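You operate a simulated robot arm through the tools that you are given. There is no shell and no other tool. Be economical: measure what you need, move in short steps, check, and stop when the job is done.

The job below is to be done with a simulated two-armed robot. You get a single attempt, and the scene is never put back.

TASK
Clamp the yellow tube in the clamp stand and fit the blue plug into it.
Fine: hold the stand while you shut its lever; the plugs are in the red drawer, shut it after. Set down upright: tube.

It is judged by the outcome, as a careful person would: the job done as asked, and still so three seconds after it is handed in. It fails if anything else is knocked over, pushed out of place, dropped, spilled or broken.

THE ROBOT
Two 6-joint arms with two-finger grippers on one trunk, on a base that drives. Base frame: it is fixed to the floor where the robot stands at the start and does not move with it; the origin is under the middle of the robot, x ahead of it, y to its left, z up; the surface under the hand at the start is at about z = 800. Lengths are in mm, angles in degrees, forces in N, time in s.
The left shoulder is at the start at [70, 176, 1074], the right one opposite. With the tool pointing down near the work surface each hand reaches from about 480 to 800 mm from the robot's upright axis, wherever it stands, measured 20 degrees to its own side. Places, roughly: clamp lever [400, 100, 900]; clamp stand [500, 100, 900]; clamp stand (13x11x18 cm) [500, 100, 900]; red drawer [500, -100, 500]; tube (7x7x19 cm) [500, -200, 900]. Payload 2.45 kg a hand.
Tool frame (each hand has its own): the origin (TCP) lies between the finger pads and is the grasp point; the fingertips stand 26 mm ahead of it; z points along the fingers, y is the line along which they close. The gripper opens to 96 mm. The gripper's body begins 69 mm behind the TCP.
Orientation is told as [roll, pitch, yaw] about the base's x, y, z axes, in that order, counted from this pose: with the fingers straight down and closing along the base's y, the tool's x points along the base's -x, its y along +y and its z along -z.

THE INTERFACE
- The arms move only by the tool servo_tool. It takes "left_plan", "right_plan" or both (then of equal length, played together; a hand with none holds still); each is text: rows parted by semicolons, each of 7 numbers parted by spaces: the shift along the tool's x, y, z in cm, then the turn, a rotation vector about the tool's x, y, z in degrees, then the opening in per cent of the stroke, from 0 (shut) to 100 (fully open). In form: tx ty tz wx wy wz fingers; .... A call has 1 to 20 rows; each row is the pose to reach, as a shift and turn from the pose commanded when the call began, along the tool's axes at that moment. Rows are played at 5 a second. More than 50 mm and 8.6 degrees between two rows, or a gripper value outside its range, and nothing of the call is played. A pose out of reach is approached as far as the arm can. The call stops where the force on the tool passes 40 N (or 10 N more than at its start, if that is more) or the arm is blocked; 0.2 s more then pass. The fingers move at their own pace and stop on an object; they squeeze with about 44 N. The grip force told is the motor's: it shows also when the fingers shut on nothing. Time passes only in rows, and 0.2 s behind the last, so rows that repeat a pose let the fingers close. The reply holds the time, the measured pose of the TCP, the force on the tool along the base axes, the opening and the grip force, in the units named above and with some noise, with the torque about the TCP (base axes, N m) and any sound that the robot's microphone picked up.
- Cameras (640 x 400 px; columns grow to the right, rows downward): "scene" is now at [140.5, -9.8, 1394.2]; the picture's right is [-0.13, -0.99, 0.00], its down [-0.71, 0.09, -0.70] and it looks along [0.69, -0.09, -0.72] (base axes); focal length 214 px, centre (320, 200). "left" rides on the left gripper at [82, -3, -98] in its tool frame; the picture's right is [0.04, 1.00, 0.00], its down [-0.73, 0.03, -0.68] and it looks along [-0.68, 0.03, 0.73] (tool axes); focal length 256 px, centre (320, 200). "right" rides on the right gripper at [82, 3, -98] in its tool frame; the picture's right is [-0.04, 1.00, 0.00], its down [-0.73, -0.03, -0.68] and it looks along [-0.68, -0.03, 0.73] (tool axes); focal length 256 px, centre (320, 200).
- camera(camera): a new picture of that camera. The clock stands still meanwhile.
- raise_lower(by): slides the trunk up (or, below 0, down) by that many mm; the arms and the scene camera ride with it, the base frame stays. It gives what a move gives, with no picture.
- roll_base(legs): drives the robot by 1 to 6 legs, each [ahead, left, turn to the left] in mm, mm and degrees, along the robot's own axes; the way and the turn of a leg run together, so that a leg with both is an arc; at most 1500 mm and 180 degrees a leg. The arms and the cameras ride along, it lands a little off, and it stops where it bumps. It gives what a move gives.
- head_to(pan, tilt): turns the head with the scene camera to pan (to the left, within 86 degrees either way) and tilt (down, from -29 to 69), counted from straight ahead of the robot. It gives what a move gives.
- measure_at(camera, pixels): there is no depth. For up to 12 entries [column, row, z] of the newest picture of that camera ("zoom" is the newest enlarged one), the place [x, y] in the base frame at which the ray of that pixel passes the height z, good to about 2 mm, but the place of the scene camera against the robot may be out by one fixed shift of up to 25 mm in any direction. The clock stands still meanwhile.
- enlarge(camera, box): a new picture of the part [left, top, right, bottom] of that camera's present view, enlarged. The clock stands still meanwhile.
- hand_in(): hands the job in; it is judged then, once.

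Work in short steps. Measure before you move; look again where a grasp or a placing could have gone wrong, and mend it. You have 80 turns and 58 pictures in all, those below and enlarged ones among them. Open the grippers and draw the arms clear of the work before you hand the job in, unless the task says otherwise; then end with one line.

The tools are called after "Call:" as a command line: name --argument value ..., lists and objects as JSON in quotes. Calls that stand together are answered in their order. servo_tool: Moves the arms, as the interface text tells. Its arguments: {"type":"object","properties":{"left_plan":{"type":"string"},"right_plan":{"type":"string"}},"required":[]} The other tools are called the same way: raise_lower (by) slides the trunk up or down; roll_base (legs) drives the base; head_to (pan, tilt) turns the head that bears the scene camera; camera (camera) takes a picture; measure_at (camera, pixels) gives the place at which the rays of pixels pass given heights; enlarge (camera, box) takes an enlarged picture of a part of a camera's view; hand_in () hands the job in.

At the start:

```text
t: 0.0
left_tool_pos: [615.6, 204.5, 1279.3]
left_tcp_rot: [0.0, 0.0, 0.0]
left_contact_force: [-0.3, 0.4, -0.7]
left_torque: [0.01, 0.0, -0.01]
left_gripper_width: 96.1
left_grasp_force: 0.1
right_tool_pos: [547.4, -338.6, 1234.2]
right_tcp_rot: [0.0, 0.0, 0.0]
right_contact_force: [-0.1, 0.0, 0.2]
right_torque: [0.01, 0.04, 0.0]
right_gripper_width: 95.8
right_grasp_force: 0.1
trunk travel left (down, up): [-558.0, 282.0]
robot x, y, heading: [0.1, -1.4, 0.1]
head pan, tilt: [-7.3, 45.8]
```

scene: 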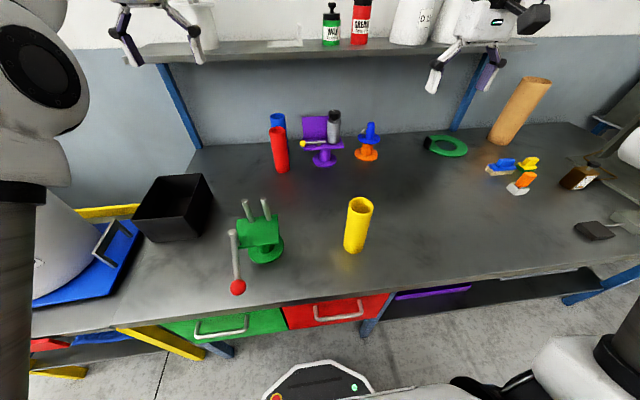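
right: 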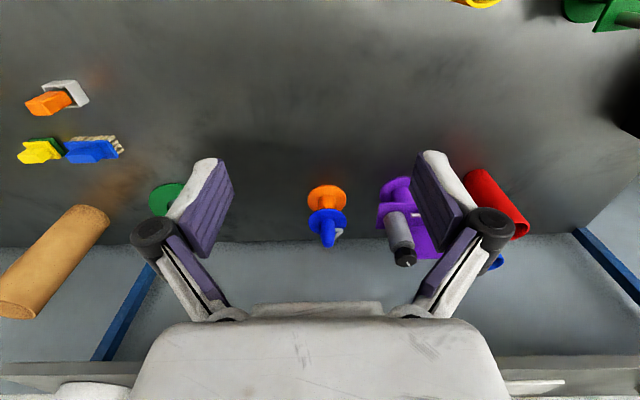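
left: 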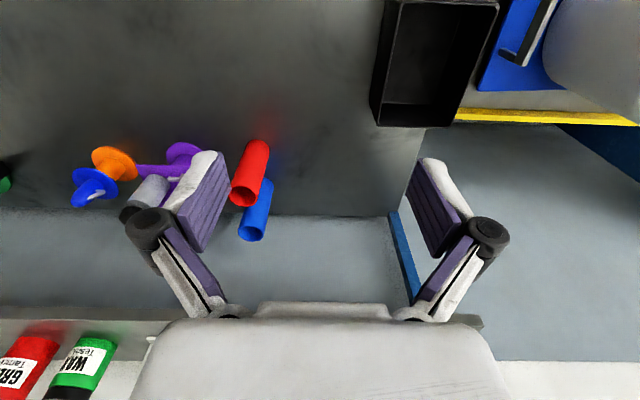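

The scene shows the green clamp stand at about (262,238), its lever with a red knob at (238,287), the yellow tube at (357,225) and the red drawer at (337,310). I enlarge the stand and measure the main points.

Call:
enlarge --camera "scene" --box '[200, 180, 400, 330]'

Call:
measure_at --camera "scene" --pixels '[[353, 247, 800], [360, 205, 990], [266, 253, 800], [238, 287, 900], [260, 230, 900], [337, 312, 700], [285, 306, 800], [390, 292, 800]]'

```text
2.67 times, centred on (300, 255) of scene
```

zoom: 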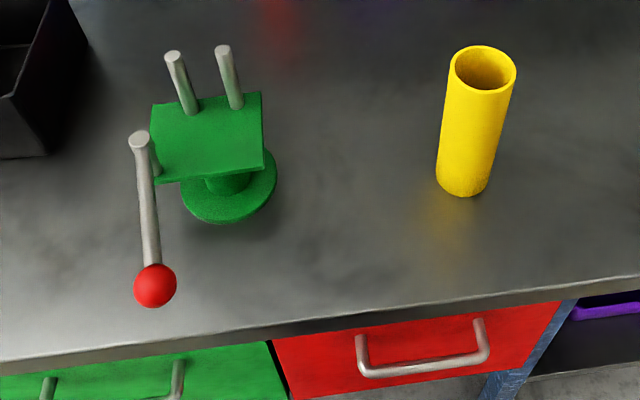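

```text
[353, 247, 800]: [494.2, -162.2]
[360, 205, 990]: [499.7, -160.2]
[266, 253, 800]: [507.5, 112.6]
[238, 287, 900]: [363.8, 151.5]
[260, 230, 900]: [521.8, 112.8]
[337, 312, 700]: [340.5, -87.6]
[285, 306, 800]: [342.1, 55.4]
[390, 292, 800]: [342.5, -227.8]
```

The stand has a disc foot, a green plate with two posts at the back, and a lever pivoting at the left. The purple unit at the back may show how it works with a tube in it, so I enlarge that.

Call:
enlarge --camera "scene" --box '[260, 100, 400, 180]'

Call:
enlarge --camera "scene" --box '[215, 185, 305, 300]'

```text
4.57 times, centred on (330, 140) of scene
```

zoom: 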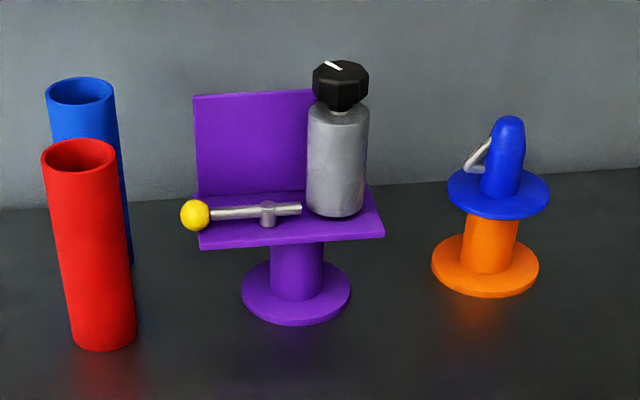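

```text
3.48 times, centred on (260, 242) of scene
```

zoom: 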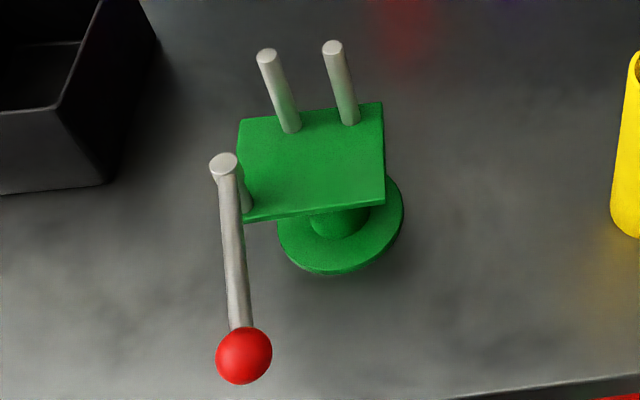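

I move the right hand to a point above and a little behind the tube, fingers still open, so its own camera can measure it.

Call:
servo_tool --right_plan "1.4 3.5 2.3 0 0 0 100; 2.8 7 4.6 0 0 0 100; 4.2 10.5 6.9 0 0 0 100; 5.6 14 9.2 0 0 0 100; 7 17.3 11.4 0 0 0 100; 7 17.3 11.4 0 0 0 100"

Call:
camera --camera "right"

Call:
camera --camera "scene"

```text
t: 1.4
left_tool_pos: [615.7, 202.3, 1279.8]
left_tcp_rot: [0.1, 0.0, 0.1]
left_contact_force: [-1.1, -0.1, 0.6]
left_torque: [0.03, 0.03, -0.05]
left_gripper_width: 96.0
left_grasp_force: 0.1
right_tool_pos: [477.7, -166.0, 1119.1]
right_tcp_rot: [0.1, -0.1, 0.1]
right_contact_force: [0.6, -0.4, -0.1]
right_torque: [0.04, 0.0, 0.02]
right_gripper_width: 96.1
right_grasp_force: 0.1
trunk travel left (down, up): [-558.0, 282.0]
robot x, y, heading: [-0.1, -3.2, 0.0]
head pan, tilt: [-7.3, 45.8]
```

```text
51 pictures are left
```

right: 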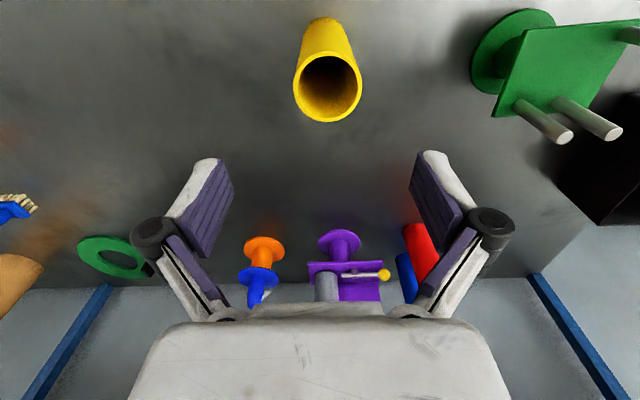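

```text
50 pictures are left
```

scene: 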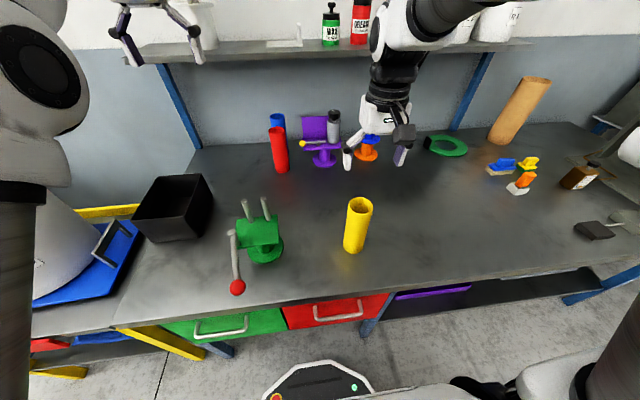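

The right camera shows the tube's rim centred near (327,88), the stand's foot at (512,52) and its pin tops at (564,137) and (613,133). I measure these from the right camera and the same points from the scene camera to find its shift.

Call:
measure_at --camera "right" --pixels '[[327, 88, 990], [294, 85, 990], [361, 88, 990], [327, 122, 990], [327, 54, 990], [327, 18, 800], [471, 60, 800], [515, 9, 800], [564, 137, 980], [613, 133, 980], [260, 240, 800], [494, 117, 890]]'

Call:
measure_at --camera "scene" --pixels '[[360, 205, 990], [348, 205, 990], [372, 207, 990], [360, 197, 990], [360, 214, 990], [353, 253, 800], [285, 245, 800], [268, 263, 800], [264, 199, 980], [245, 201, 980], [366, 161, 800], [278, 217, 890]]'

```text
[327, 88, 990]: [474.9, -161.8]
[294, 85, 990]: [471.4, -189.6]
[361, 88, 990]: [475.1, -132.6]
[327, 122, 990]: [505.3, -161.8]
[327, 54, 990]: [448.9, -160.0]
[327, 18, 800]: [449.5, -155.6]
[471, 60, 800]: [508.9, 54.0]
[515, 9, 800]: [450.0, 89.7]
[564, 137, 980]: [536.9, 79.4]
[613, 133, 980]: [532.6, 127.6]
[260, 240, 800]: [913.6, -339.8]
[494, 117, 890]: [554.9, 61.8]
```

```text
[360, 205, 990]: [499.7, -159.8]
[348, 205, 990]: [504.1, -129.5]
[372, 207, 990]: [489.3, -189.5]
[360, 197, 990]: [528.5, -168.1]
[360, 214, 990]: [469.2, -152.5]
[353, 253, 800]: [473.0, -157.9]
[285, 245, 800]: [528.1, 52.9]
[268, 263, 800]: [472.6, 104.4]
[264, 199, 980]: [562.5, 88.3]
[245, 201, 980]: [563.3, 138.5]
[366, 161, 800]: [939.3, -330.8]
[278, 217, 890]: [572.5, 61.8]
```

The right camera puts the tube's centre at about (477.5, -161) with a diameter of about 57 and the top at z≈990; the scene camera is out by about +23 in x. I go down to TCP z≈960 and close.

Call:
servo_tool --right_plan "0 0.5 4 0 0 0 100; 0 0.5 8 0 0 0 100; 0 0.5 12 0 0 0 100; 0 0.5 15.9 0 0 0 100; 0 0.5 15.9 0 0 0 100; 0 0.5 15.9 0 0 0 30; 0 0.5 15.9 0 0 0 30; 0 0.5 15.9 0 0 0 30"

Call:
camera --camera "scene"

```text
t: 3.2
left_tool_pos: [614.1, 204.7, 1279.6]
left_tcp_rot: [0.0, 0.0, 0.0]
left_contact_force: [0.3, -1.1, 0.4]
left_torque: [-0.01, -0.01, -0.02]
left_gripper_width: 96.0
left_grasp_force: 0.1
right_tool_pos: [477.2, -160.1, 960.6]
right_tcp_rot: [0.0, -0.1, -0.1]
right_contact_force: [-2.0, -0.1, 6.4]
right_torque: [-0.15, 0.2, -0.05]
right_gripper_width: 60.4
right_grasp_force: 44.2
trunk travel left (down, up): [-558.0, 282.0]
robot x, y, heading: [-1.1, -2.4, 0.1]
head pan, tilt: [-7.3, 45.8]
```

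```text
49 pictures are left
```

scene: 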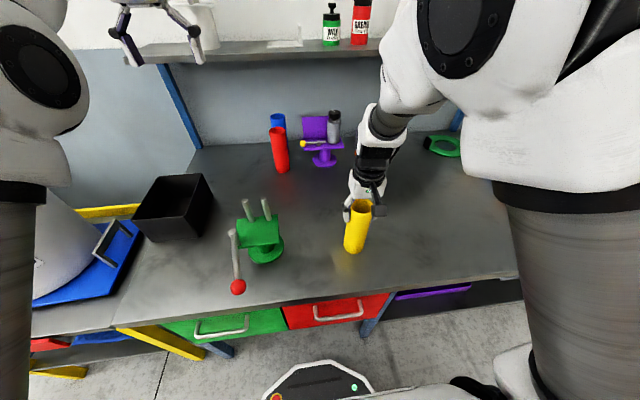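

The tube is gripped at 60 mm wide. Before lifting it, I bring the left hand over the stand and tilt it 25°, so its camera looks down on the stand.

Call:
servo_tool --left_plan "2.7 -1.9 2.6 0 5 0 100; 5.4 -3.8 5.2 0 10 0 100; 8.1 -5.6 7.7 0 15 0 100; 10.8 -7.5 10.3 0 20 0 100; 13.5 -9.4 12.9 0 25 0 100; 13.5 -9.4 12.9 0 25 0 100"

Call:
camera --camera "left"

```text
t: 4.6
left_tool_pos: [480.8, 109.9, 1150.1]
left_tcp_rot: [0.1, 25.0, 0.0]
left_contact_force: [0.6, -0.7, 0.0]
left_torque: [-0.02, -0.01, 0.0]
left_gripper_width: 95.9
left_grasp_force: 0.0
right_tool_pos: [478.9, -160.3, 960.7]
right_tcp_rot: [0.0, 0.0, 0.0]
right_contact_force: [0.6, -1.4, 7.6]
right_torque: [-0.38, -0.09, 0.02]
right_gripper_width: 60.1
right_grasp_force: 44.1
trunk travel left (down, up): [-558.0, 282.0]
robot x, y, heading: [2.3, -2.4, -0.2]
head pan, tilt: [-7.3, 45.8]
```

```text
48 pictures are left
```

left: 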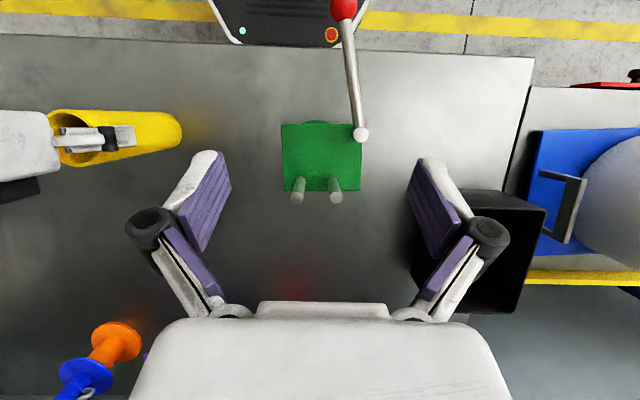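

The view is clear: green plate at (281–362, 122–191), pins at (297,197) and (336,197), lever pivot at (361,134), ball at (344,5). I enlarge it for exact measuring.

Call:
enlarge --camera "left" --box '[220, 0, 420, 220]'

```text
1.82 times, centred on (320, 110) of left
```

zoom: 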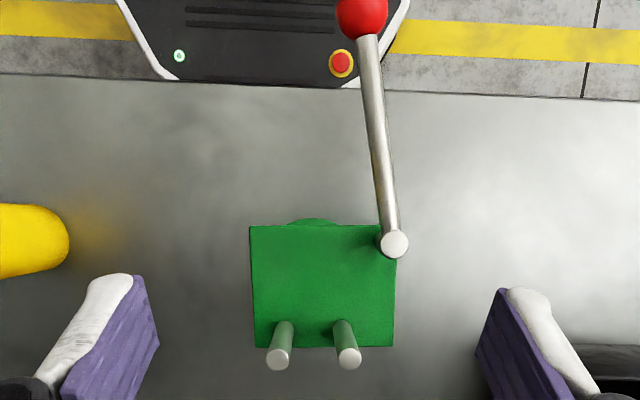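

Measuring the plate corners, pins, pivot and ball from the enlarged picture at candidate heights.

Call:
measure_at --camera "zoom" --pixels '[[250, 226, 875], [380, 225, 875], [396, 347, 875], [254, 347, 875], [285, 327, 875], [342, 326, 875], [279, 360, 980], [349, 359, 980], [395, 243, 930], [362, 14, 930], [312, 219, 805], [395, 243, 880]]'

Call:
measure_at --camera "scene" --pixels '[[233, 232, 930], [238, 287, 920], [278, 214, 875], [240, 216, 875], [280, 238, 875], [245, 201, 970], [264, 199, 970]]'

```text
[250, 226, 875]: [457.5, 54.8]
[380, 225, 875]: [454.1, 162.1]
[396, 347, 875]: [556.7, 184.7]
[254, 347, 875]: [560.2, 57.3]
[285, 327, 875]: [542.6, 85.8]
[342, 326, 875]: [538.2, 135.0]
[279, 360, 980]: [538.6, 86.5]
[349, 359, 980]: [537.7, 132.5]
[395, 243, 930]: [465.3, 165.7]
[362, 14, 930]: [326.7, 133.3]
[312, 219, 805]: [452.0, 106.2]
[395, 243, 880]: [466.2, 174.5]
```

```text
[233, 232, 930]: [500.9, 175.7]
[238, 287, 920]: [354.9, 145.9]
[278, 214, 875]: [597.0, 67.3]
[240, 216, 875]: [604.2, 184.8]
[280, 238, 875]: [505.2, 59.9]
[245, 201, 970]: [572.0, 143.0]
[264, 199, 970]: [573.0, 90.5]
```

The stand measures: plate x 455–559, y 56–185 at z≈875, pins at (538,86) and (538,133) with tops at 980, lever at z≈930 pivoting at (466,166). The tube should sit against the pins with its centre at about (510,109). I clear the left hand to the left and lift the tube.

Call:
servo_tool --left_plan "0 4.2 0 0 0 0 100; 0 8.4 0 0 0 0 100; 0 12.6 0 0 0 0 100; 0 17 0 0 0 0 100" --right_plan "0 0 -3 0 0 0 30; 0 0 -6.5 0 0 0 30; 0 0 -10 0 0 0 30; 0 0 -13 0 0 0 30"

```text
t: 5.6
left_tool_pos: [481.5, 283.4, 1148.1]
left_tcp_rot: [-0.3, 25.0, -0.2]
left_contact_force: [-0.4, -0.2, -0.2]
left_torque: [-0.07, 0.01, 0.01]
left_gripper_width: 96.0
left_grasp_force: 0.0
right_tool_pos: [478.1, -158.8, 1090.8]
right_tcp_rot: [-0.2, 0.0, 0.0]
right_contact_force: [-0.1, 0.0, -0.9]
right_torque: [-0.04, -0.01, 0.03]
right_gripper_width: 60.3
right_grasp_force: 44.1
trunk travel left (down, up): [-558.0, 282.0]
robot x, y, heading: [0.3, -2.5, 0.0]
head pan, tilt: [-7.3, 45.8]
```

Now I carry the tube over the plate to about (494,109), still 55 mm above it.

Call:
servo_tool --right_plan "-0.3 4.5 0 0 0 0 30; -0.6 9 0 0 0 0 30; -0.9 13.5 0 0 0 0 30; -1.2 18 0 0 0 0 30; -1.5 22.5 0 0 0 0 30; -1.6 26.8 0 0 0 0 30; -1.6 26.8 0 0 0 0 30"

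Call:
camera --camera "left"

Call:
camera --camera "scene"

```text
t: 7.4
left_tool_pos: [481.1, 280.2, 1149.8]
left_tcp_rot: [0.0, 25.1, 0.0]
left_contact_force: [-0.1, 0.0, 1.0]
left_torque: [-0.01, 0.02, 0.04]
left_gripper_width: 95.8
left_grasp_force: 0.1
right_tool_pos: [604.8, -56.8, 1163.9]
right_tcp_rot: [4.7, -0.7, -3.1]
right_contact_force: [-0.5, -0.6, 0.2]
right_torque: [0.04, -0.02, -0.01]
right_gripper_width: 60.2
right_grasp_force: 44.0
right hand out of reach, approached as far as the arm can: row 2, 3, 4, 5, 6, 7
trunk travel left (down, up): [-558.0, 282.0]
robot x, y, heading: [1.4, 3.3, -0.1]
head pan, tilt: [-7.3, 45.8]
stopped in row 7 (right hand): the arm was blocked; the commanded pose is now the measured one
```

```text
46 pictures are left
```

left: 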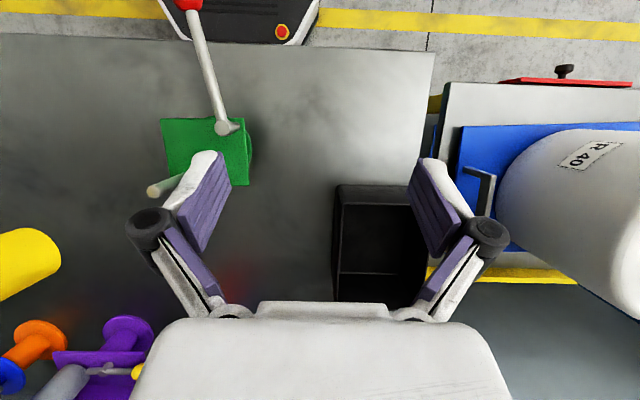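

```text
45 pictures are left
```

scene: 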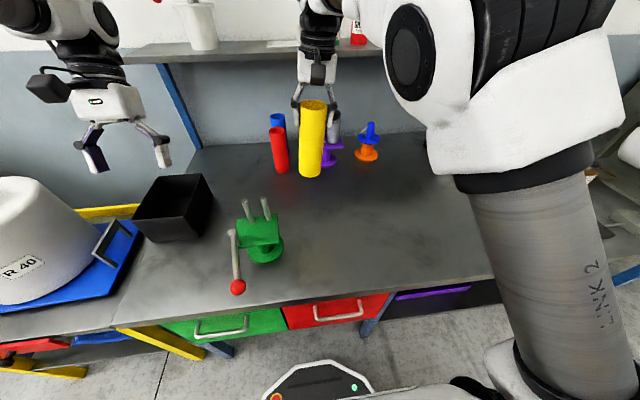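

The right arm can't reach the stand from here: it went to (605,-57,1164) instead, still holding the tube well clear. The base must turn or drive left. First I check how near the bucket at the left would come to the left arm.

Call:
measure_at --camera "left" --pixels '[[498, 190, 810], [498, 190, 900], [560, 135, 900], [600, 130, 1000], [620, 310, 900], [434, 55, 800], [420, 150, 800]]'

Call:
measure_at --camera "scene" --pixels '[[30, 178, 1000], [30, 178, 1100], [110, 260, 810], [40, 305, 810], [70, 200, 1000], [92, 135, 1250]]'

Call:
head_to --pan 40 --tilt 45

Call:
camera --camera "scene"

```text
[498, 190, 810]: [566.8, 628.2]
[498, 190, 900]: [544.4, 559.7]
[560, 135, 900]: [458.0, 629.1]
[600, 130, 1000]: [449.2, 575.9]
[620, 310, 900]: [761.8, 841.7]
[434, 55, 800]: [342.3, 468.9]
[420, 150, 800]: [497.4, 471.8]
```

```text
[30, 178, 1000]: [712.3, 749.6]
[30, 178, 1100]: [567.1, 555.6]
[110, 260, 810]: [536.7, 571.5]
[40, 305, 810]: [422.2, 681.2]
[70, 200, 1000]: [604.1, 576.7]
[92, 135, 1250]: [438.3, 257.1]
```

```text
t: 8.6
left_tool_pos: [481.7, 280.8, 1150.0]
left_tcp_rot: [0.1, 25.0, 0.0]
left_contact_force: [-0.1, -0.9, 0.6]
left_torque: [-0.02, 0.02, -0.01]
left_gripper_width: 96.0
left_grasp_force: 0.2
right_tool_pos: [604.0, -54.7, 1164.0]
right_tcp_rot: [4.6, -0.6, -3.1]
right_contact_force: [0.2, -1.0, -0.3]
right_torque: [0.02, 0.02, 0.0]
right_gripper_width: 60.4
right_grasp_force: 43.9
trunk travel left (down, up): [-558.0, 282.0]
robot x, y, heading: [-0.4, -1.5, 0.2]
head pan, tilt: [40.0, 45.0]
```

```text
44 pictures are left
```

scene: 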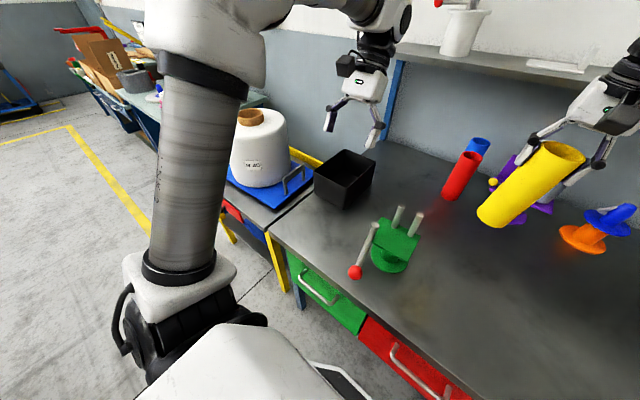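

The bucket stands at y>560, so driving the robot 250 left is fine if the left hand stays close in. I bring the tube back to an easy pose on the right, straighten it, and draw the left hand inward and up.

Call:
servo_tool --right_plan "2.4 -2.35 1.3 0.9 0.1 -0.6 30; 4.8 -4.7 2.6 1.8 0.2 -1.2 30; 7.2 -7.05 3.9 2.7 0.3 -1.8 30; 9.6 -9.4 5.2 3.6 0.4 -2.4 30; 12 -11.8 6.6 4.6 0.6 -3.1 30; 12 -11.8 6.6 4.6 0.6 -3.1 30" --left_plan "0.8 -2 -1.8 0 0 0 100; 1.7 -4 -3.6 0 0 0 100; 2.5 -6 -5.4 0 0 0 100; 3.4 -8 -7.2 0 0 0 100; 4.2 -10 -9 0 0 0 100; 4.2 -10 -9 0 0 0 100"

```text
t: 9.9
left_tool_pos: [478.9, 182.4, 1243.4]
left_tcp_rot: [0.0, 24.9, -0.1]
left_contact_force: [0.2, -0.2, 0.3]
left_torque: [-0.04, -0.02, 0.0]
left_gripper_width: 95.7
left_grasp_force: 0.1
left hand out of reach, approached as far as the arm can: row 5, 6
right_tool_pos: [480.7, -160.5, 1087.1]
right_tcp_rot: [-0.4, -0.1, 0.4]
right_contact_force: [0.1, -0.4, -0.6]
right_torque: [-0.02, 0.03, 0.02]
right_gripper_width: 60.1
right_grasp_force: 44.0
trunk travel left (down, up): [-558.0, 282.0]
robot x, y, heading: [-1.1, 0.6, -0.2]
head pan, tilt: [40.0, 45.0]
```

Both hands are placed well. I drive the robot 262 mm to the left.

Call:
roll_base --legs '[[0, 262, 0]]'

Call:
head_to --pan -10 --tilt 45

Call:
camera --camera "scene"

Call:
camera --camera "right"

```text
t: 11.8
left_tool_pos: [478.6, 445.5, 1243.5]
left_tcp_rot: [0.1, 24.8, -0.1]
left_contact_force: [-0.4, -0.4, -0.6]
left_torque: [-0.05, 0.02, 0.02]
left_gripper_width: 96.0
left_grasp_force: 0.0
right_tool_pos: [478.2, 103.6, 1085.6]
right_tcp_rot: [-0.3, 0.0, 0.1]
right_contact_force: [-0.2, 0.7, -0.3]
right_torque: [0.02, 0.02, 0.02]
right_gripper_width: 59.9
right_grasp_force: 44.3
trunk travel left (down, up): [-558.0, 282.0]
robot x, y, heading: [0.5, 266.1, -0.4]
head pan, tilt: [40.0, 45.0]
```

```text
t: 13.0
left_tool_pos: [480.1, 445.7, 1243.9]
left_tcp_rot: [0.0, 24.9, -0.1]
left_contact_force: [0.5, 1.0, -0.9]
left_torque: [0.03, 0.03, 0.0]
left_gripper_width: 96.1
left_grasp_force: 0.0
right_tool_pos: [479.1, 104.9, 1086.1]
right_tcp_rot: [-0.4, -0.1, 0.2]
right_contact_force: [0.0, 0.4, -1.4]
right_torque: [0.01, -0.01, -0.03]
right_gripper_width: 60.3
right_grasp_force: 44.4
trunk travel left (down, up): [-558.0, 282.0]
robot x, y, heading: [3.3, 267.8, -0.3]
head pan, tilt: [-10.0, 45.0]
```

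```text
43 pictures are left
```

scene: 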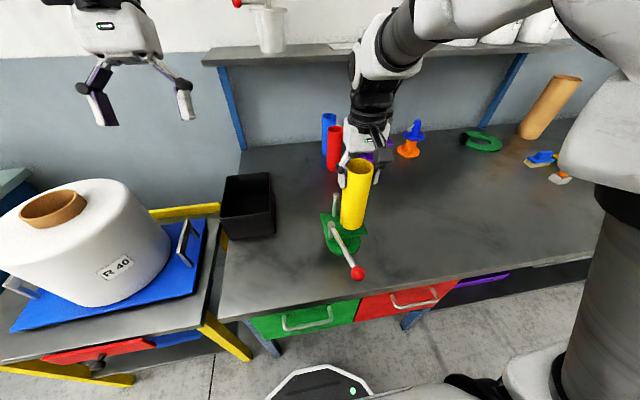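

```text
42 pictures are left
```

right: 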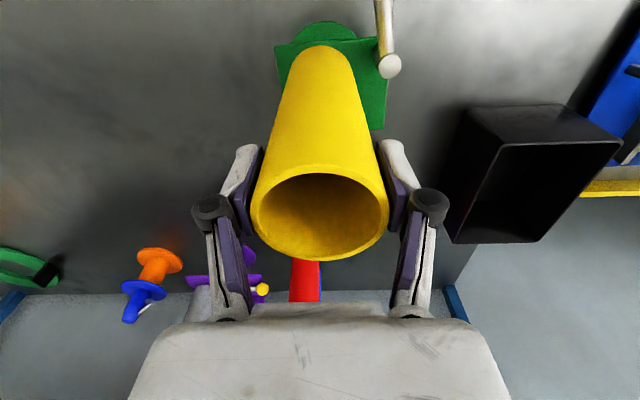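

The tube hangs over the plate. I move to (497,109.5) and lower to about 5 mm above the expected plate height.

Call:
servo_tool --right_plan "-0.9 0.3 0 0 0 0 30; -1.8 0.5 0.5 0 0 0 30; -1.8 0.5 2.5 0 0 0 30; -1.8 0.5 4.0 0 0 0 30; -1.8 0.5 4.5 0 0 0 30; -1.8 0.5 4.5 0 0 0 30"

```text
t: 14.4
left_tool_pos: [476.6, 446.5, 1245.8]
left_tcp_rot: [0.0, 24.7, 0.0]
left_contact_force: [-1.0, 0.0, -1.4]
left_torque: [0.0, 0.04, 0.02]
left_gripper_width: 96.1
left_grasp_force: 0.0
right_tool_pos: [495.7, 108.2, 1043.6]
right_tcp_rot: [-0.5, -0.4, 0.0]
right_contact_force: [2.5, -2.7, 34.7]
right_torque: [-0.02, -0.26, -0.17]
right_gripper_width: 60.0
right_grasp_force: 44.1
trunk travel left (down, up): [-558.0, 282.0]
robot x, y, heading: [1.9, 261.2, 0.1]
head pan, tilt: [-10.0, 45.0]
```

The tube already meets the plate at TCP z≈1043 (35 N), so the plate top is at about 883. I raise it 3 mm and slide it toward the pins.

Call:
servo_tool --right_plan "0 0.1 -0.4 0 0 0 30; -0.4 0.1 -0.4 0 0 0 30; -0.7 0.1 -0.4 0 0 0 30; -0.9 0.1 -0.4 0 0 0 30; -1.0 0.1 -0.4 0 0 0 30"

Call:
enlarge --camera "scene" --box '[300, 140, 400, 290]'

```text
t: 15.6
left_tool_pos: [479.5, 446.0, 1244.1]
left_tcp_rot: [0.0, 24.9, -0.2]
left_contact_force: [0.1, 0.4, 0.2]
left_torque: [-0.02, -0.02, 0.02]
left_gripper_width: 96.3
left_grasp_force: 0.0
right_tool_pos: [507.2, 108.6, 1045.8]
right_tcp_rot: [-0.5, -0.1, 0.1]
right_contact_force: [-1.1, 0.6, -1.4]
right_torque: [0.0, 0.14, 0.03]
right_gripper_width: 60.0
right_grasp_force: 43.8
trunk travel left (down, up): [-558.0, 282.0]
robot x, y, heading: [0.9, 265.5, -0.2]
head pan, tilt: [-10.0, 45.0]
```

```text
2.67 times, centred on (350, 215) of scene
```

zoom: 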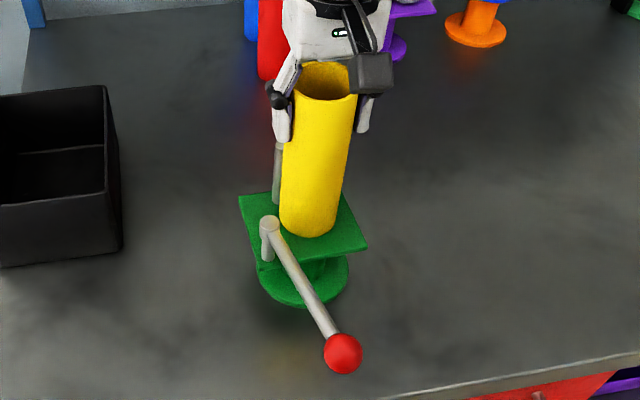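

No contact with the pins yet at x=507; I go on in 1–2 mm steps.

Call:
servo_tool --right_plan "-0.15 0 0 0 0 0 30; -0.3 0 0 0 0 0 30; -0.4 0 0 0 0 0 30; -0.4 0 0 0 0 0 30"

```text
t: 16.6
left_tool_pos: [478.2, 446.1, 1243.4]
left_tcp_rot: [0.0, 24.8, -0.1]
left_contact_force: [0.2, -0.5, 0.1]
left_torque: [0.0, 0.01, 0.0]
left_gripper_width: 96.0
left_grasp_force: 0.0
right_tool_pos: [511.1, 109.8, 1044.0]
right_tcp_rot: [-0.3, -0.1, 0.2]
right_contact_force: [0.0, -1.0, -0.2]
right_torque: [-0.05, 0.03, -0.02]
right_gripper_width: 59.7
right_grasp_force: 43.9
trunk travel left (down, up): [-558.0, 282.0]
robot x, y, heading: [-1.7, 263.8, 0.0]
head pan, tilt: [-10.0, 45.0]
```

Call:
servo_tool --right_plan "-0.2 0 0 0 0 0 30; -0.4 0 0 0 0 0 30; -0.5 0 0 0 0 0 30; -0.5 0 0 0 0 0 30"

```text
t: 17.6
left_tool_pos: [479.8, 446.1, 1243.7]
left_tcp_rot: [0.0, 24.9, -0.2]
left_contact_force: [-0.1, 0.5, 0.4]
left_torque: [0.01, 0.01, 0.03]
left_gripper_width: 95.7
left_grasp_force: 0.0
right_tool_pos: [515.7, 111.4, 1046.5]
right_tcp_rot: [-0.4, -0.2, 0.1]
right_contact_force: [-1.2, -1.1, -0.5]
right_torque: [-0.08, 0.05, 0.03]
right_gripper_width: 59.9
right_grasp_force: 44.0
trunk travel left (down, up): [-558.0, 282.0]
robot x, y, heading: [0.6, 266.5, -0.2]
head pan, tilt: [-10.0, 45.0]
```

Still free at 515.7. I look through the right camera at the gap between tube and pins.

Call:
enlarge --camera "right" --box '[220, 0, 440, 200]'

Call:
enlarge --camera "scene" --box '[310, 170, 390, 250]'

```text
2.00 times, centred on (330, 100) of right
```

zoom: 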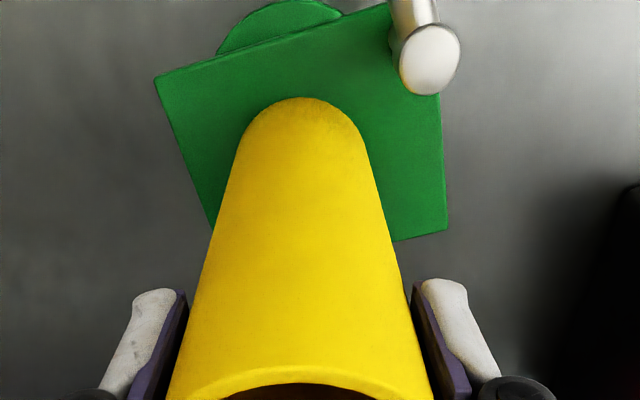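

```text
5.00 times, centred on (350, 210) of scene
```

zoom: 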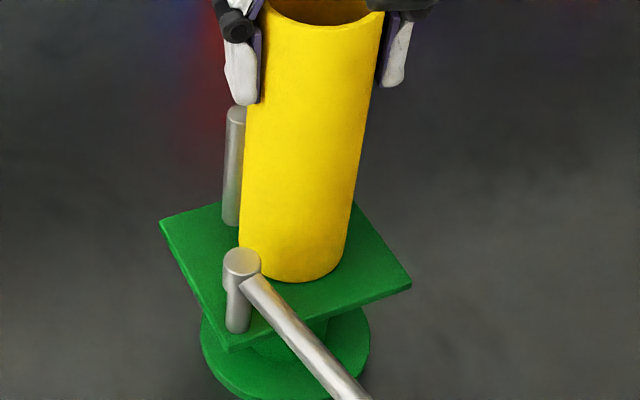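

The plate now looks turned by some 15–20° relative to before, so the tube has been pushing a pin and the light stand yielded. I measure the stand's corners and pivot now.

Call:
enlarge --camera "right" --box '[220, 0, 440, 200]'

Call:
measure_at --camera "zoom" --pixels '[[155, 82, 883], [447, 228, 883], [440, 97, 883], [212, 222, 883], [395, 240, 883], [430, 58, 945], [300, 98, 883], [220, 50, 805]]'

```text
2.00 times, centred on (330, 100) of right
```

zoom: 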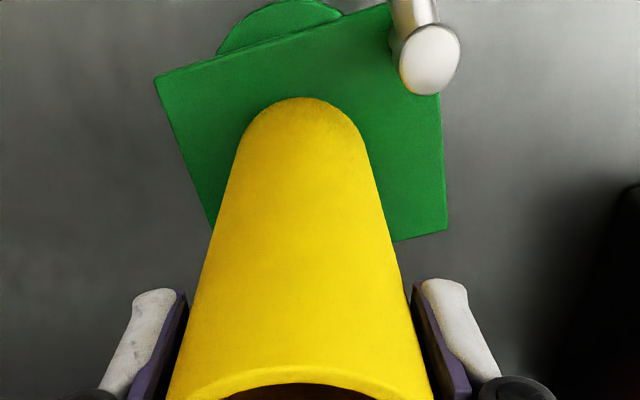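

```text
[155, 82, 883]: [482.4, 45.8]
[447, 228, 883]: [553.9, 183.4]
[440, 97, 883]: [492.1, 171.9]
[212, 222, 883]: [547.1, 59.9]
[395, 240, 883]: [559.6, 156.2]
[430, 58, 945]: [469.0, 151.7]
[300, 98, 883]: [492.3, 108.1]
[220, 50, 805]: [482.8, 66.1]
```

The stand has turned about +10° but stands firm, and the tube now sits near both pins (at about (556,91) and (547,137)). I lower the tube onto the plate gently and check the force before releasing.

Call:
servo_tool --right_plan "0 0 0.1 0 0 0 30; 0 0 0.2 0 0 0 30; 0 0 0.2 0 0 0 30"

```text
t: 18.4
left_tool_pos: [478.6, 445.5, 1244.4]
left_tcp_rot: [-0.1, 24.8, -0.2]
left_contact_force: [0.1, -0.5, 0.3]
left_torque: [0.01, 0.02, 0.02]
left_gripper_width: 96.1
left_grasp_force: 0.1
right_tool_pos: [516.2, 109.1, 1044.5]
right_tcp_rot: [-0.3, -0.1, 0.1]
right_contact_force: [-0.6, -2.7, 8.0]
right_torque: [-0.22, -0.16, -0.06]
right_gripper_width: 60.0
right_grasp_force: 43.6
trunk travel left (down, up): [-558.0, 282.0]
robot x, y, heading: [-1.8, 262.3, 0.2]
head pan, tilt: [-10.0, 45.0]
```

The tube stands on the plate (8 N). I open the fingers and lift the hand straight up clear of the tube, then look.

Call:
servo_tool --right_plan "0 0 0 0 0 0 75; 0 0 0 0 0 0 90; 0 0 0 0 0 0 95; 0 0 -3 0 0 0 95; 0 0 -7 0 0 0 95; 0 0 -11 0 0 0 95"

Call:
camera --camera "right"

Call:
enlarge --camera "scene" --box '[300, 140, 400, 290]'

```text
t: 19.8
left_tool_pos: [480.3, 444.9, 1244.0]
left_tcp_rot: [-0.1, 25.0, -0.1]
left_contact_force: [-1.0, 0.7, -0.5]
left_torque: [-0.03, 0.01, -0.03]
left_gripper_width: 95.9
left_grasp_force: 0.2
right_tool_pos: [514.6, 107.6, 1154.7]
right_tcp_rot: [-0.4, 0.0, 0.1]
right_contact_force: [-0.2, 0.2, 0.3]
right_torque: [0.01, -0.01, -0.02]
right_gripper_width: 91.3
right_grasp_force: 0.1
trunk travel left (down, up): [-558.0, 282.0]
robot x, y, heading: [2.4, 266.6, 0.0]
head pan, tilt: [-10.0, 45.0]
```

```text
37 pictures are left
```

right: 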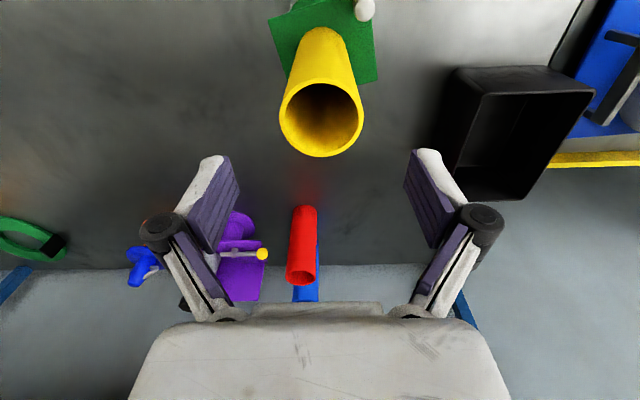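

```text
2.67 times, centred on (350, 215) of scene
```

zoom: 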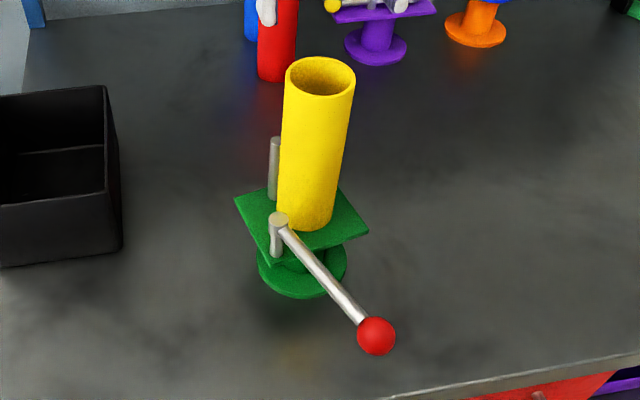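

The tube stands freely against the pins. Next the right hand must hold the stand: I move it out to the right and turn it to point along +y (yaw 12°, to match the plate), so it can grip the plate's right edge near the back.

Call:
servo_tool --right_plan "-0.9 -4.4 0 0 0 0 80; -1.8 -8.8 0 0 0 0 60; -2.7 -13.1 0.8 0 0 0 40; -3.6 -17.5 1.6 0 0 0 40; -4.5 -21.8 2.5 0 0 0 40; -4.5 -21.8 2.5 -8.15 0.86 -0.86 40; -4.5 -21.8 2.5 -16.3 1.71 -1.71 40; -4.5 -21.8 2.5 -24.4 2.57 -2.57 40; -4.5 -21.8 2.5 -32.6 3.43 -3.43 40; -4.5 -21.8 2.5 -40.7 4.28 -4.28 40; -4.5 -21.8 2.5 -48.9 5.14 -5.14 40; -4.5 -21.8 2.5 -57 6 -6 40; -4.5 -21.8 2.5 -65.2 6.85 -6.85 40; -4.5 -21.8 2.5 -73.3 7.71 -7.71 40; -4.5 -21.8 2.5 -81.5 8.56 -8.56 40; -4.5 -21.8 2.5 -89.6 9.42 -9.42 40; -4.5 -21.8 2.5 -89.6 9.42 -9.42 40"

Call:
camera --camera "scene"

Call:
camera --camera "right"

```text
t: 23.4
left_tool_pos: [479.2, 444.6, 1243.7]
left_tcp_rot: [0.0, 24.8, -0.2]
left_contact_force: [0.2, 0.0, -0.6]
left_torque: [0.01, -0.01, -0.03]
left_gripper_width: 96.2
left_grasp_force: 0.1
right_tool_pos: [553.4, -98.5, 1129.8]
right_tcp_rot: [89.6, 0.0, 11.9]
right_contact_force: [0.2, 0.5, 0.1]
right_torque: [0.01, -0.01, 0.01]
right_gripper_width: 38.5
right_grasp_force: 0.0
right hand out of reach, approached as far as the arm can: row 16, 17
trunk travel left (down, up): [-558.0, 282.0]
robot x, y, heading: [1.9, 262.6, -0.2]
head pan, tilt: [-10.0, 45.0]
```

```text
35 pictures are left
```

scene: 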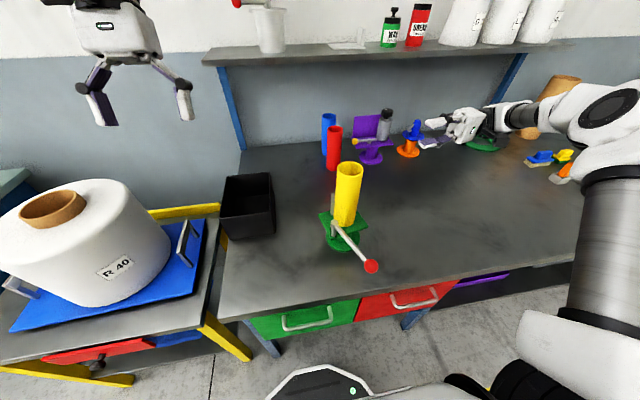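

```text
34 pictures are left
```

right: 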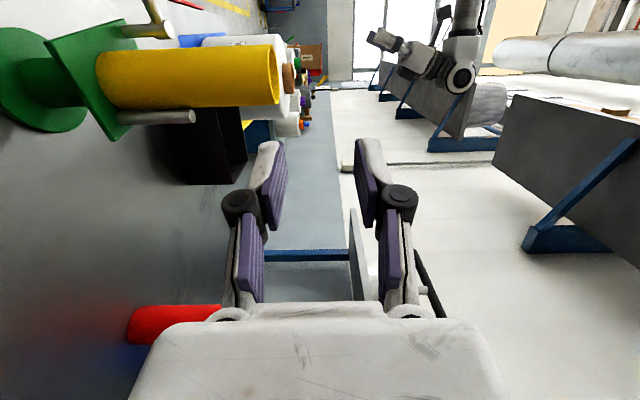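

The right hand points sideways now. I lower it to z≈900 and look through its camera at the plate's edge.

Call:
servo_tool --right_plan "0 -4.5 0 0 0 0 40; 0 -9 0 0 0 0 40; 0 -13.5 0 0 0 0 40; 0 -18 0 0 0 0 40; 0 -22.5 0 0 0 0 40; 0 -24.5 0 0 0 0 40; 0 -24.5 0 0 0 0 40"

Call:
camera --camera "right"

Call:
camera --camera "scene"

```text
t: 25.0
left_tool_pos: [479.3, 446.9, 1243.3]
left_tcp_rot: [0.1, 24.9, -0.1]
left_contact_force: [-0.2, -0.7, -0.7]
left_torque: [-0.03, 0.0, 0.03]
left_gripper_width: 96.3
left_grasp_force: 0.0
right_tool_pos: [549.1, -98.0, 885.5]
right_tcp_rot: [89.5, -0.2, 12.0]
right_contact_force: [0.4, 0.6, 0.2]
right_torque: [0.0, 0.01, -0.01]
right_gripper_width: 38.5
right_grasp_force: 0.1
right hand out of reach, approached as far as the arm can: row 6, 7
trunk travel left (down, up): [-558.0, 282.0]
robot x, y, heading: [3.8, 267.4, 0.1]
head pan, tilt: [-10.0, 45.0]
```

```text
33 pictures are left
```

right: 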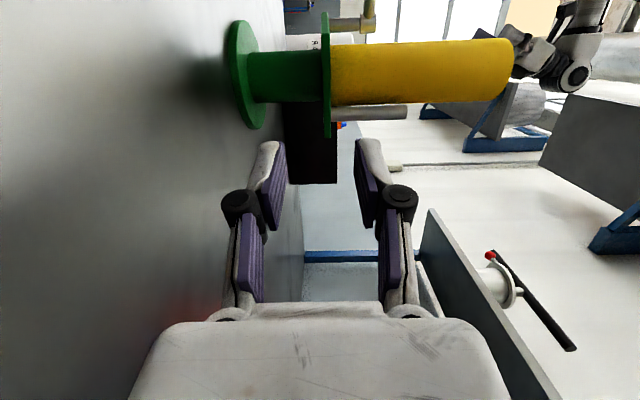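

```text
32 pictures are left
```

scene: 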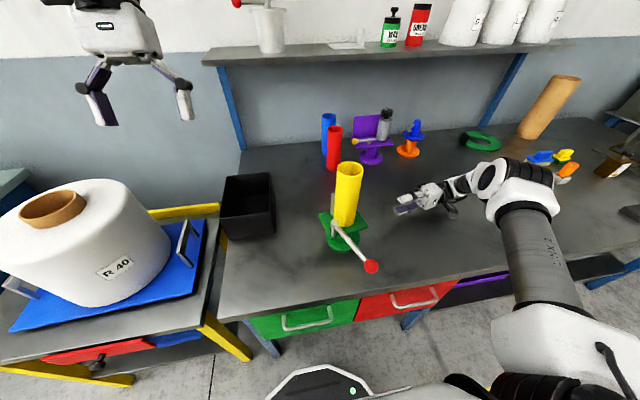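

The right camera shows the plate edge-on near column 326, almost level with the gap between the fingers. I move forward and along +x toward the back part of the edge, stopping about 20 mm short.

Call:
servo_tool --right_plan "-0.8 0 2.2 0 0 0 40; -1.6 0 4.4 0 0 0 40; -2.4 0 6.6 0 0 0 40; -3.2 0 8.8 0 0 0 40; -3.9 0 10.3 0 0 0 40; -3.9 0 10.3 0 0 0 40"

Call:
camera --camera "right"

Call:
enlarge --camera "scene" --box '[290, 150, 450, 290]'

```text
t: 26.4
left_tool_pos: [480.3, 445.4, 1243.5]
left_tcp_rot: [0.1, 24.9, -0.2]
left_contact_force: [0.3, 0.1, 0.1]
left_torque: [0.01, 0.01, 0.02]
left_gripper_width: 96.0
left_grasp_force: 0.1
right_tool_pos: [565.9, 12.7, 883.5]
right_tcp_rot: [89.5, 0.0, 12.1]
right_contact_force: [-0.1, 0.3, -0.5]
right_torque: [0.0, -0.02, 0.0]
right_gripper_width: 38.5
right_grasp_force: 0.0
trunk travel left (down, up): [-558.0, 282.0]
robot x, y, heading: [0.3, 264.9, 0.1]
head pan, tilt: [-10.0, 45.0]
```

```text
31 pictures are left
```

right: 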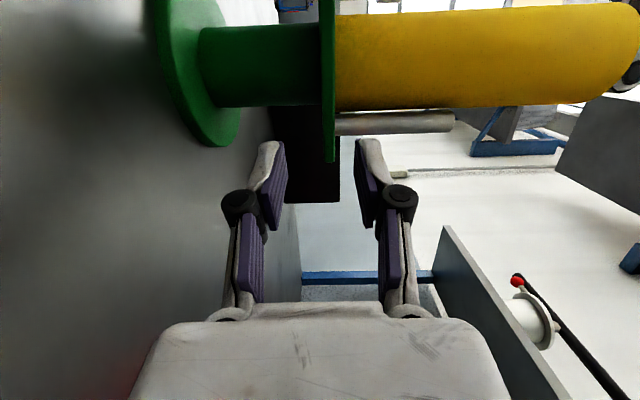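

```text
2.86 times, centred on (370, 220) of scene
```

zoom: 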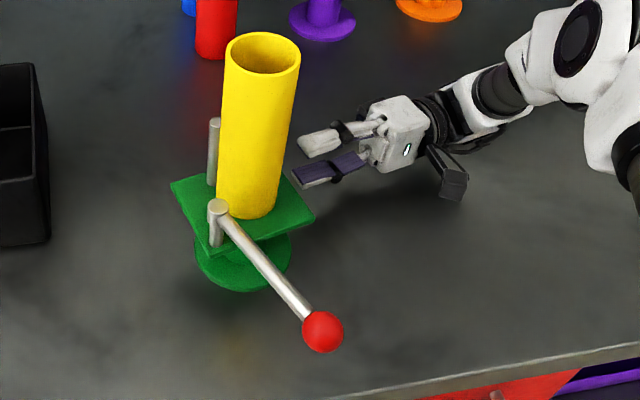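

The plate's middle lies about 4 mm above the finger centreline (column 328 against 321), so I raise the hand 4 mm and advance 34 mm to straddle the edge, still open.

Call:
servo_tool --right_plan "0 0.4 0 0 0 0 40; 0 0.4 1 0 0 0 40; 0 0.4 2 0 0 0 40; 0 0.4 2.8 0 0 0 40; 0 0.4 3.4 0 0 0 40; 0 0.4 3.4 0 0 0 40"

Call:
enlarge --camera "right" --box '[220, 40, 420, 240]'

```text
t: 27.8
left_tool_pos: [480.4, 445.2, 1244.7]
left_tcp_rot: [0.1, 24.9, -0.1]
left_contact_force: [-0.9, 0.1, -0.4]
left_torque: [0.0, 0.0, -0.01]
left_gripper_width: 95.8
left_grasp_force: 0.1
right_tool_pos: [560.1, 44.5, 886.7]
right_tcp_rot: [89.6, 0.0, 12.2]
right_contact_force: [0.6, -0.6, -0.2]
right_torque: [0.01, -0.01, -0.02]
right_gripper_width: 38.6
right_grasp_force: 0.1
trunk travel left (down, up): [-558.0, 282.0]
robot x, y, heading: [-1.5, 264.0, -0.2]
head pan, tilt: [-10.0, 45.0]
```

```text
2.00 times, centred on (320, 140) of right
```

zoom: 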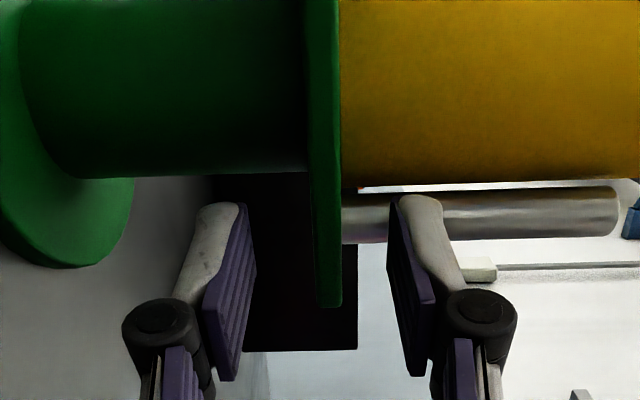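

The plate sits centred between the fingers (columns 312–342 against pads at 255 and 388). I advance 6 mm more and close on it.

Call:
servo_tool --right_plan "0 0.05 0.3 0 0 0 40; 0 0.05 0.6 0 0 0 30; 0 0.05 0.6 0 0 0 20; 0 0.05 0.6 0 0 0 10; 0 0.05 0.6 0 0 0 0; 0 0.05 0.6 0 0 0 0; 0 0.05 0.6 0 0 0 0"

Call:
camera --camera "right"

```text
t: 29.4
left_tool_pos: [478.8, 445.6, 1243.9]
left_tcp_rot: [0.0, 24.8, -0.1]
left_contact_force: [0.5, -0.7, 0.5]
left_torque: [0.03, 0.01, 0.0]
left_gripper_width: 95.8
left_grasp_force: 0.0
right_tool_pos: [557.8, 51.2, 889.1]
right_tcp_rot: [89.5, -0.1, 12.1]
right_contact_force: [6.0, -1.9, 15.7]
right_torque: [0.34, 0.22, -0.13]
right_gripper_width: 7.7
right_grasp_force: 35.6
trunk travel left (down, up): [-558.0, 282.0]
robot x, y, heading: [1.0, 265.7, 0.1]
head pan, tilt: [-10.0, 45.0]
```

```text
28 pictures are left
```

right: 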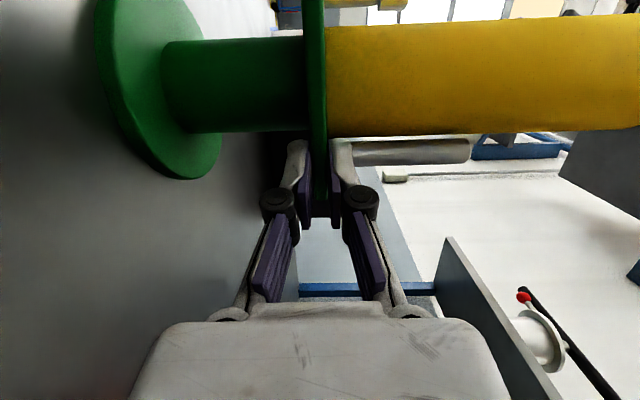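

The right hand holds the plate (7.7 mm thick), but from this base position the left arm could not reach the lever (it would be at rel. (340,-170)). I let go, draw back along the same line and raise the hand, so I can re-site the base about (-130, 0).

Call:
servo_tool --right_plan "0 0 0 0 0 0 20; 0 0 0 0 0 0 40; 0 0 0 0 0 0 40; 0 0 -3 0 0 0 40; 0 0 -7 0 0 0 40; 0 0 -11 0 0 0 40; 0 0 -15 0 0 0 40; 0 4 -16 0 0 0 40; 0 8 -16 0 0 0 40; 0 12 -16 0 0 0 40"

Call:
roll_base --legs '[[-130, 0, 0], [0, -262, 0]]'

Call:
head_to --pan 3 --tilt 42

Call:
camera --camera "scene"

```text
t: 31.6
left_tool_pos: [479.1, 445.2, 1244.7]
left_tcp_rot: [0.0, 24.7, 0.0]
left_contact_force: [-0.2, 0.8, -0.2]
left_torque: [-0.01, -0.02, 0.01]
left_gripper_width: 95.9
left_grasp_force: 0.1
right_tool_pos: [572.6, -88.1, 1010.2]
right_tcp_rot: [89.5, 0.0, 11.9]
right_contact_force: [0.4, -0.7, 0.8]
right_torque: [-0.01, -0.02, -0.04]
right_gripper_width: 38.3
right_grasp_force: 0.0
right hand out of reach, approached as far as the arm can: row 7, 8, 9, 10
trunk travel left (down, up): [-558.0, 282.0]
robot x, y, heading: [-3.2, 268.5, 0.0]
head pan, tilt: [-10.0, 45.0]
```

```text
t: 34.4
left_tool_pos: [348.2, 182.2, 1244.0]
left_tcp_rot: [0.0, 24.8, 0.0]
left_contact_force: [0.4, 0.1, 0.3]
left_torque: [0.0, 0.0, -0.02]
left_gripper_width: 96.0
left_grasp_force: 0.0
right_tool_pos: [444.6, -351.9, 1009.9]
right_tcp_rot: [89.3, 0.0, 11.8]
right_contact_force: [0.1, -0.5, -0.7]
right_torque: [0.0, -0.01, 0.04]
right_gripper_width: 38.2
right_grasp_force: 0.1
trunk travel left (down, up): [-558.0, 282.0]
robot x, y, heading: [-129.1, 3.9, -0.0]
head pan, tilt: [-10.0, 45.0]
```

```text
t: 35.1
left_tool_pos: [348.5, 182.8, 1244.2]
left_tcp_rot: [0.0, 24.9, 0.0]
left_contact_force: [0.3, -0.4, -0.6]
left_torque: [-0.01, -0.06, -0.02]
left_gripper_width: 96.0
left_grasp_force: 0.1
right_tool_pos: [444.2, -352.3, 1009.5]
right_tcp_rot: [89.4, 0.0, 12.0]
right_contact_force: [-0.3, -0.6, 0.2]
right_torque: [0.0, -0.01, 0.03]
right_gripper_width: 38.6
right_grasp_force: 0.0
trunk travel left (down, up): [-558.0, 282.0]
robot x, y, heading: [-127.8, 0.9, -0.2]
head pan, tilt: [3.0, 42.0]
```

```text
27 pictures are left
```

scene: 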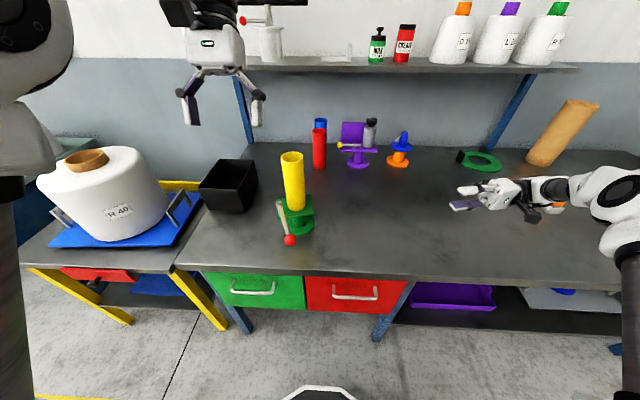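

The base is at (-128, 0). I bring the right hand back to a pre-hold point 50 mm off the plate's edge.

Call:
servo_tool --right_plan "-2.2 -1.3 3.6 0 0 0 40; -4.3 -2.7 7.1 0 0 0 40; -6.5 -4 10.7 0 0 0 40; -8.7 -5.4 14.2 0 0 0 40; -10.8 -6.7 17.8 0 0 0 40; -13 -8.1 21.4 0 0 0 40; -15.2 -9.4 24.9 0 0 0 40; -17.3 -10.8 28.5 0 0 0 40; -19.5 -12.1 32 0 0 0 40; -19.5 -12.1 32 0 0 0 40"

Call:
camera --camera "right"

```text
t: 37.3
left_tool_pos: [349.1, 182.2, 1245.4]
left_tcp_rot: [0.0, 24.8, 0.0]
left_contact_force: [-0.4, 0.6, 0.2]
left_torque: [-0.04, 0.0, -0.01]
left_gripper_width: 95.9
left_grasp_force: 0.0
right_tool_pos: [560.3, -1.8, 889.0]
right_tcp_rot: [89.5, 0.0, 11.8]
right_contact_force: [-0.3, 0.9, -0.4]
right_torque: [-0.03, 0.02, 0.0]
right_gripper_width: 38.2
right_grasp_force: 0.0
right hand out of reach, approached as far as the arm can: row 9, 10
trunk travel left (down, up): [-558.0, 282.0]
robot x, y, heading: [-128.6, 0.7, -0.0]
head pan, tilt: [3.0, 42.0]
```

```text
26 pictures are left
```

right: 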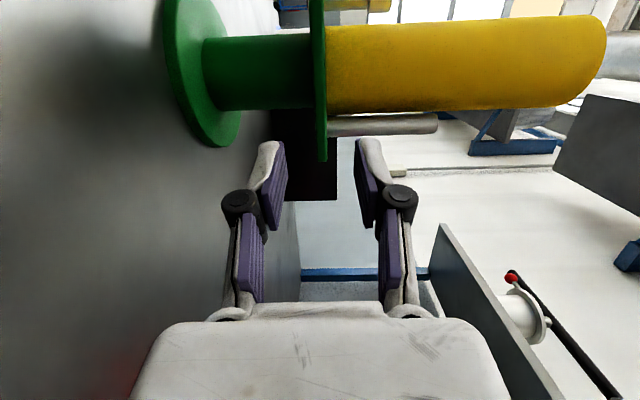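

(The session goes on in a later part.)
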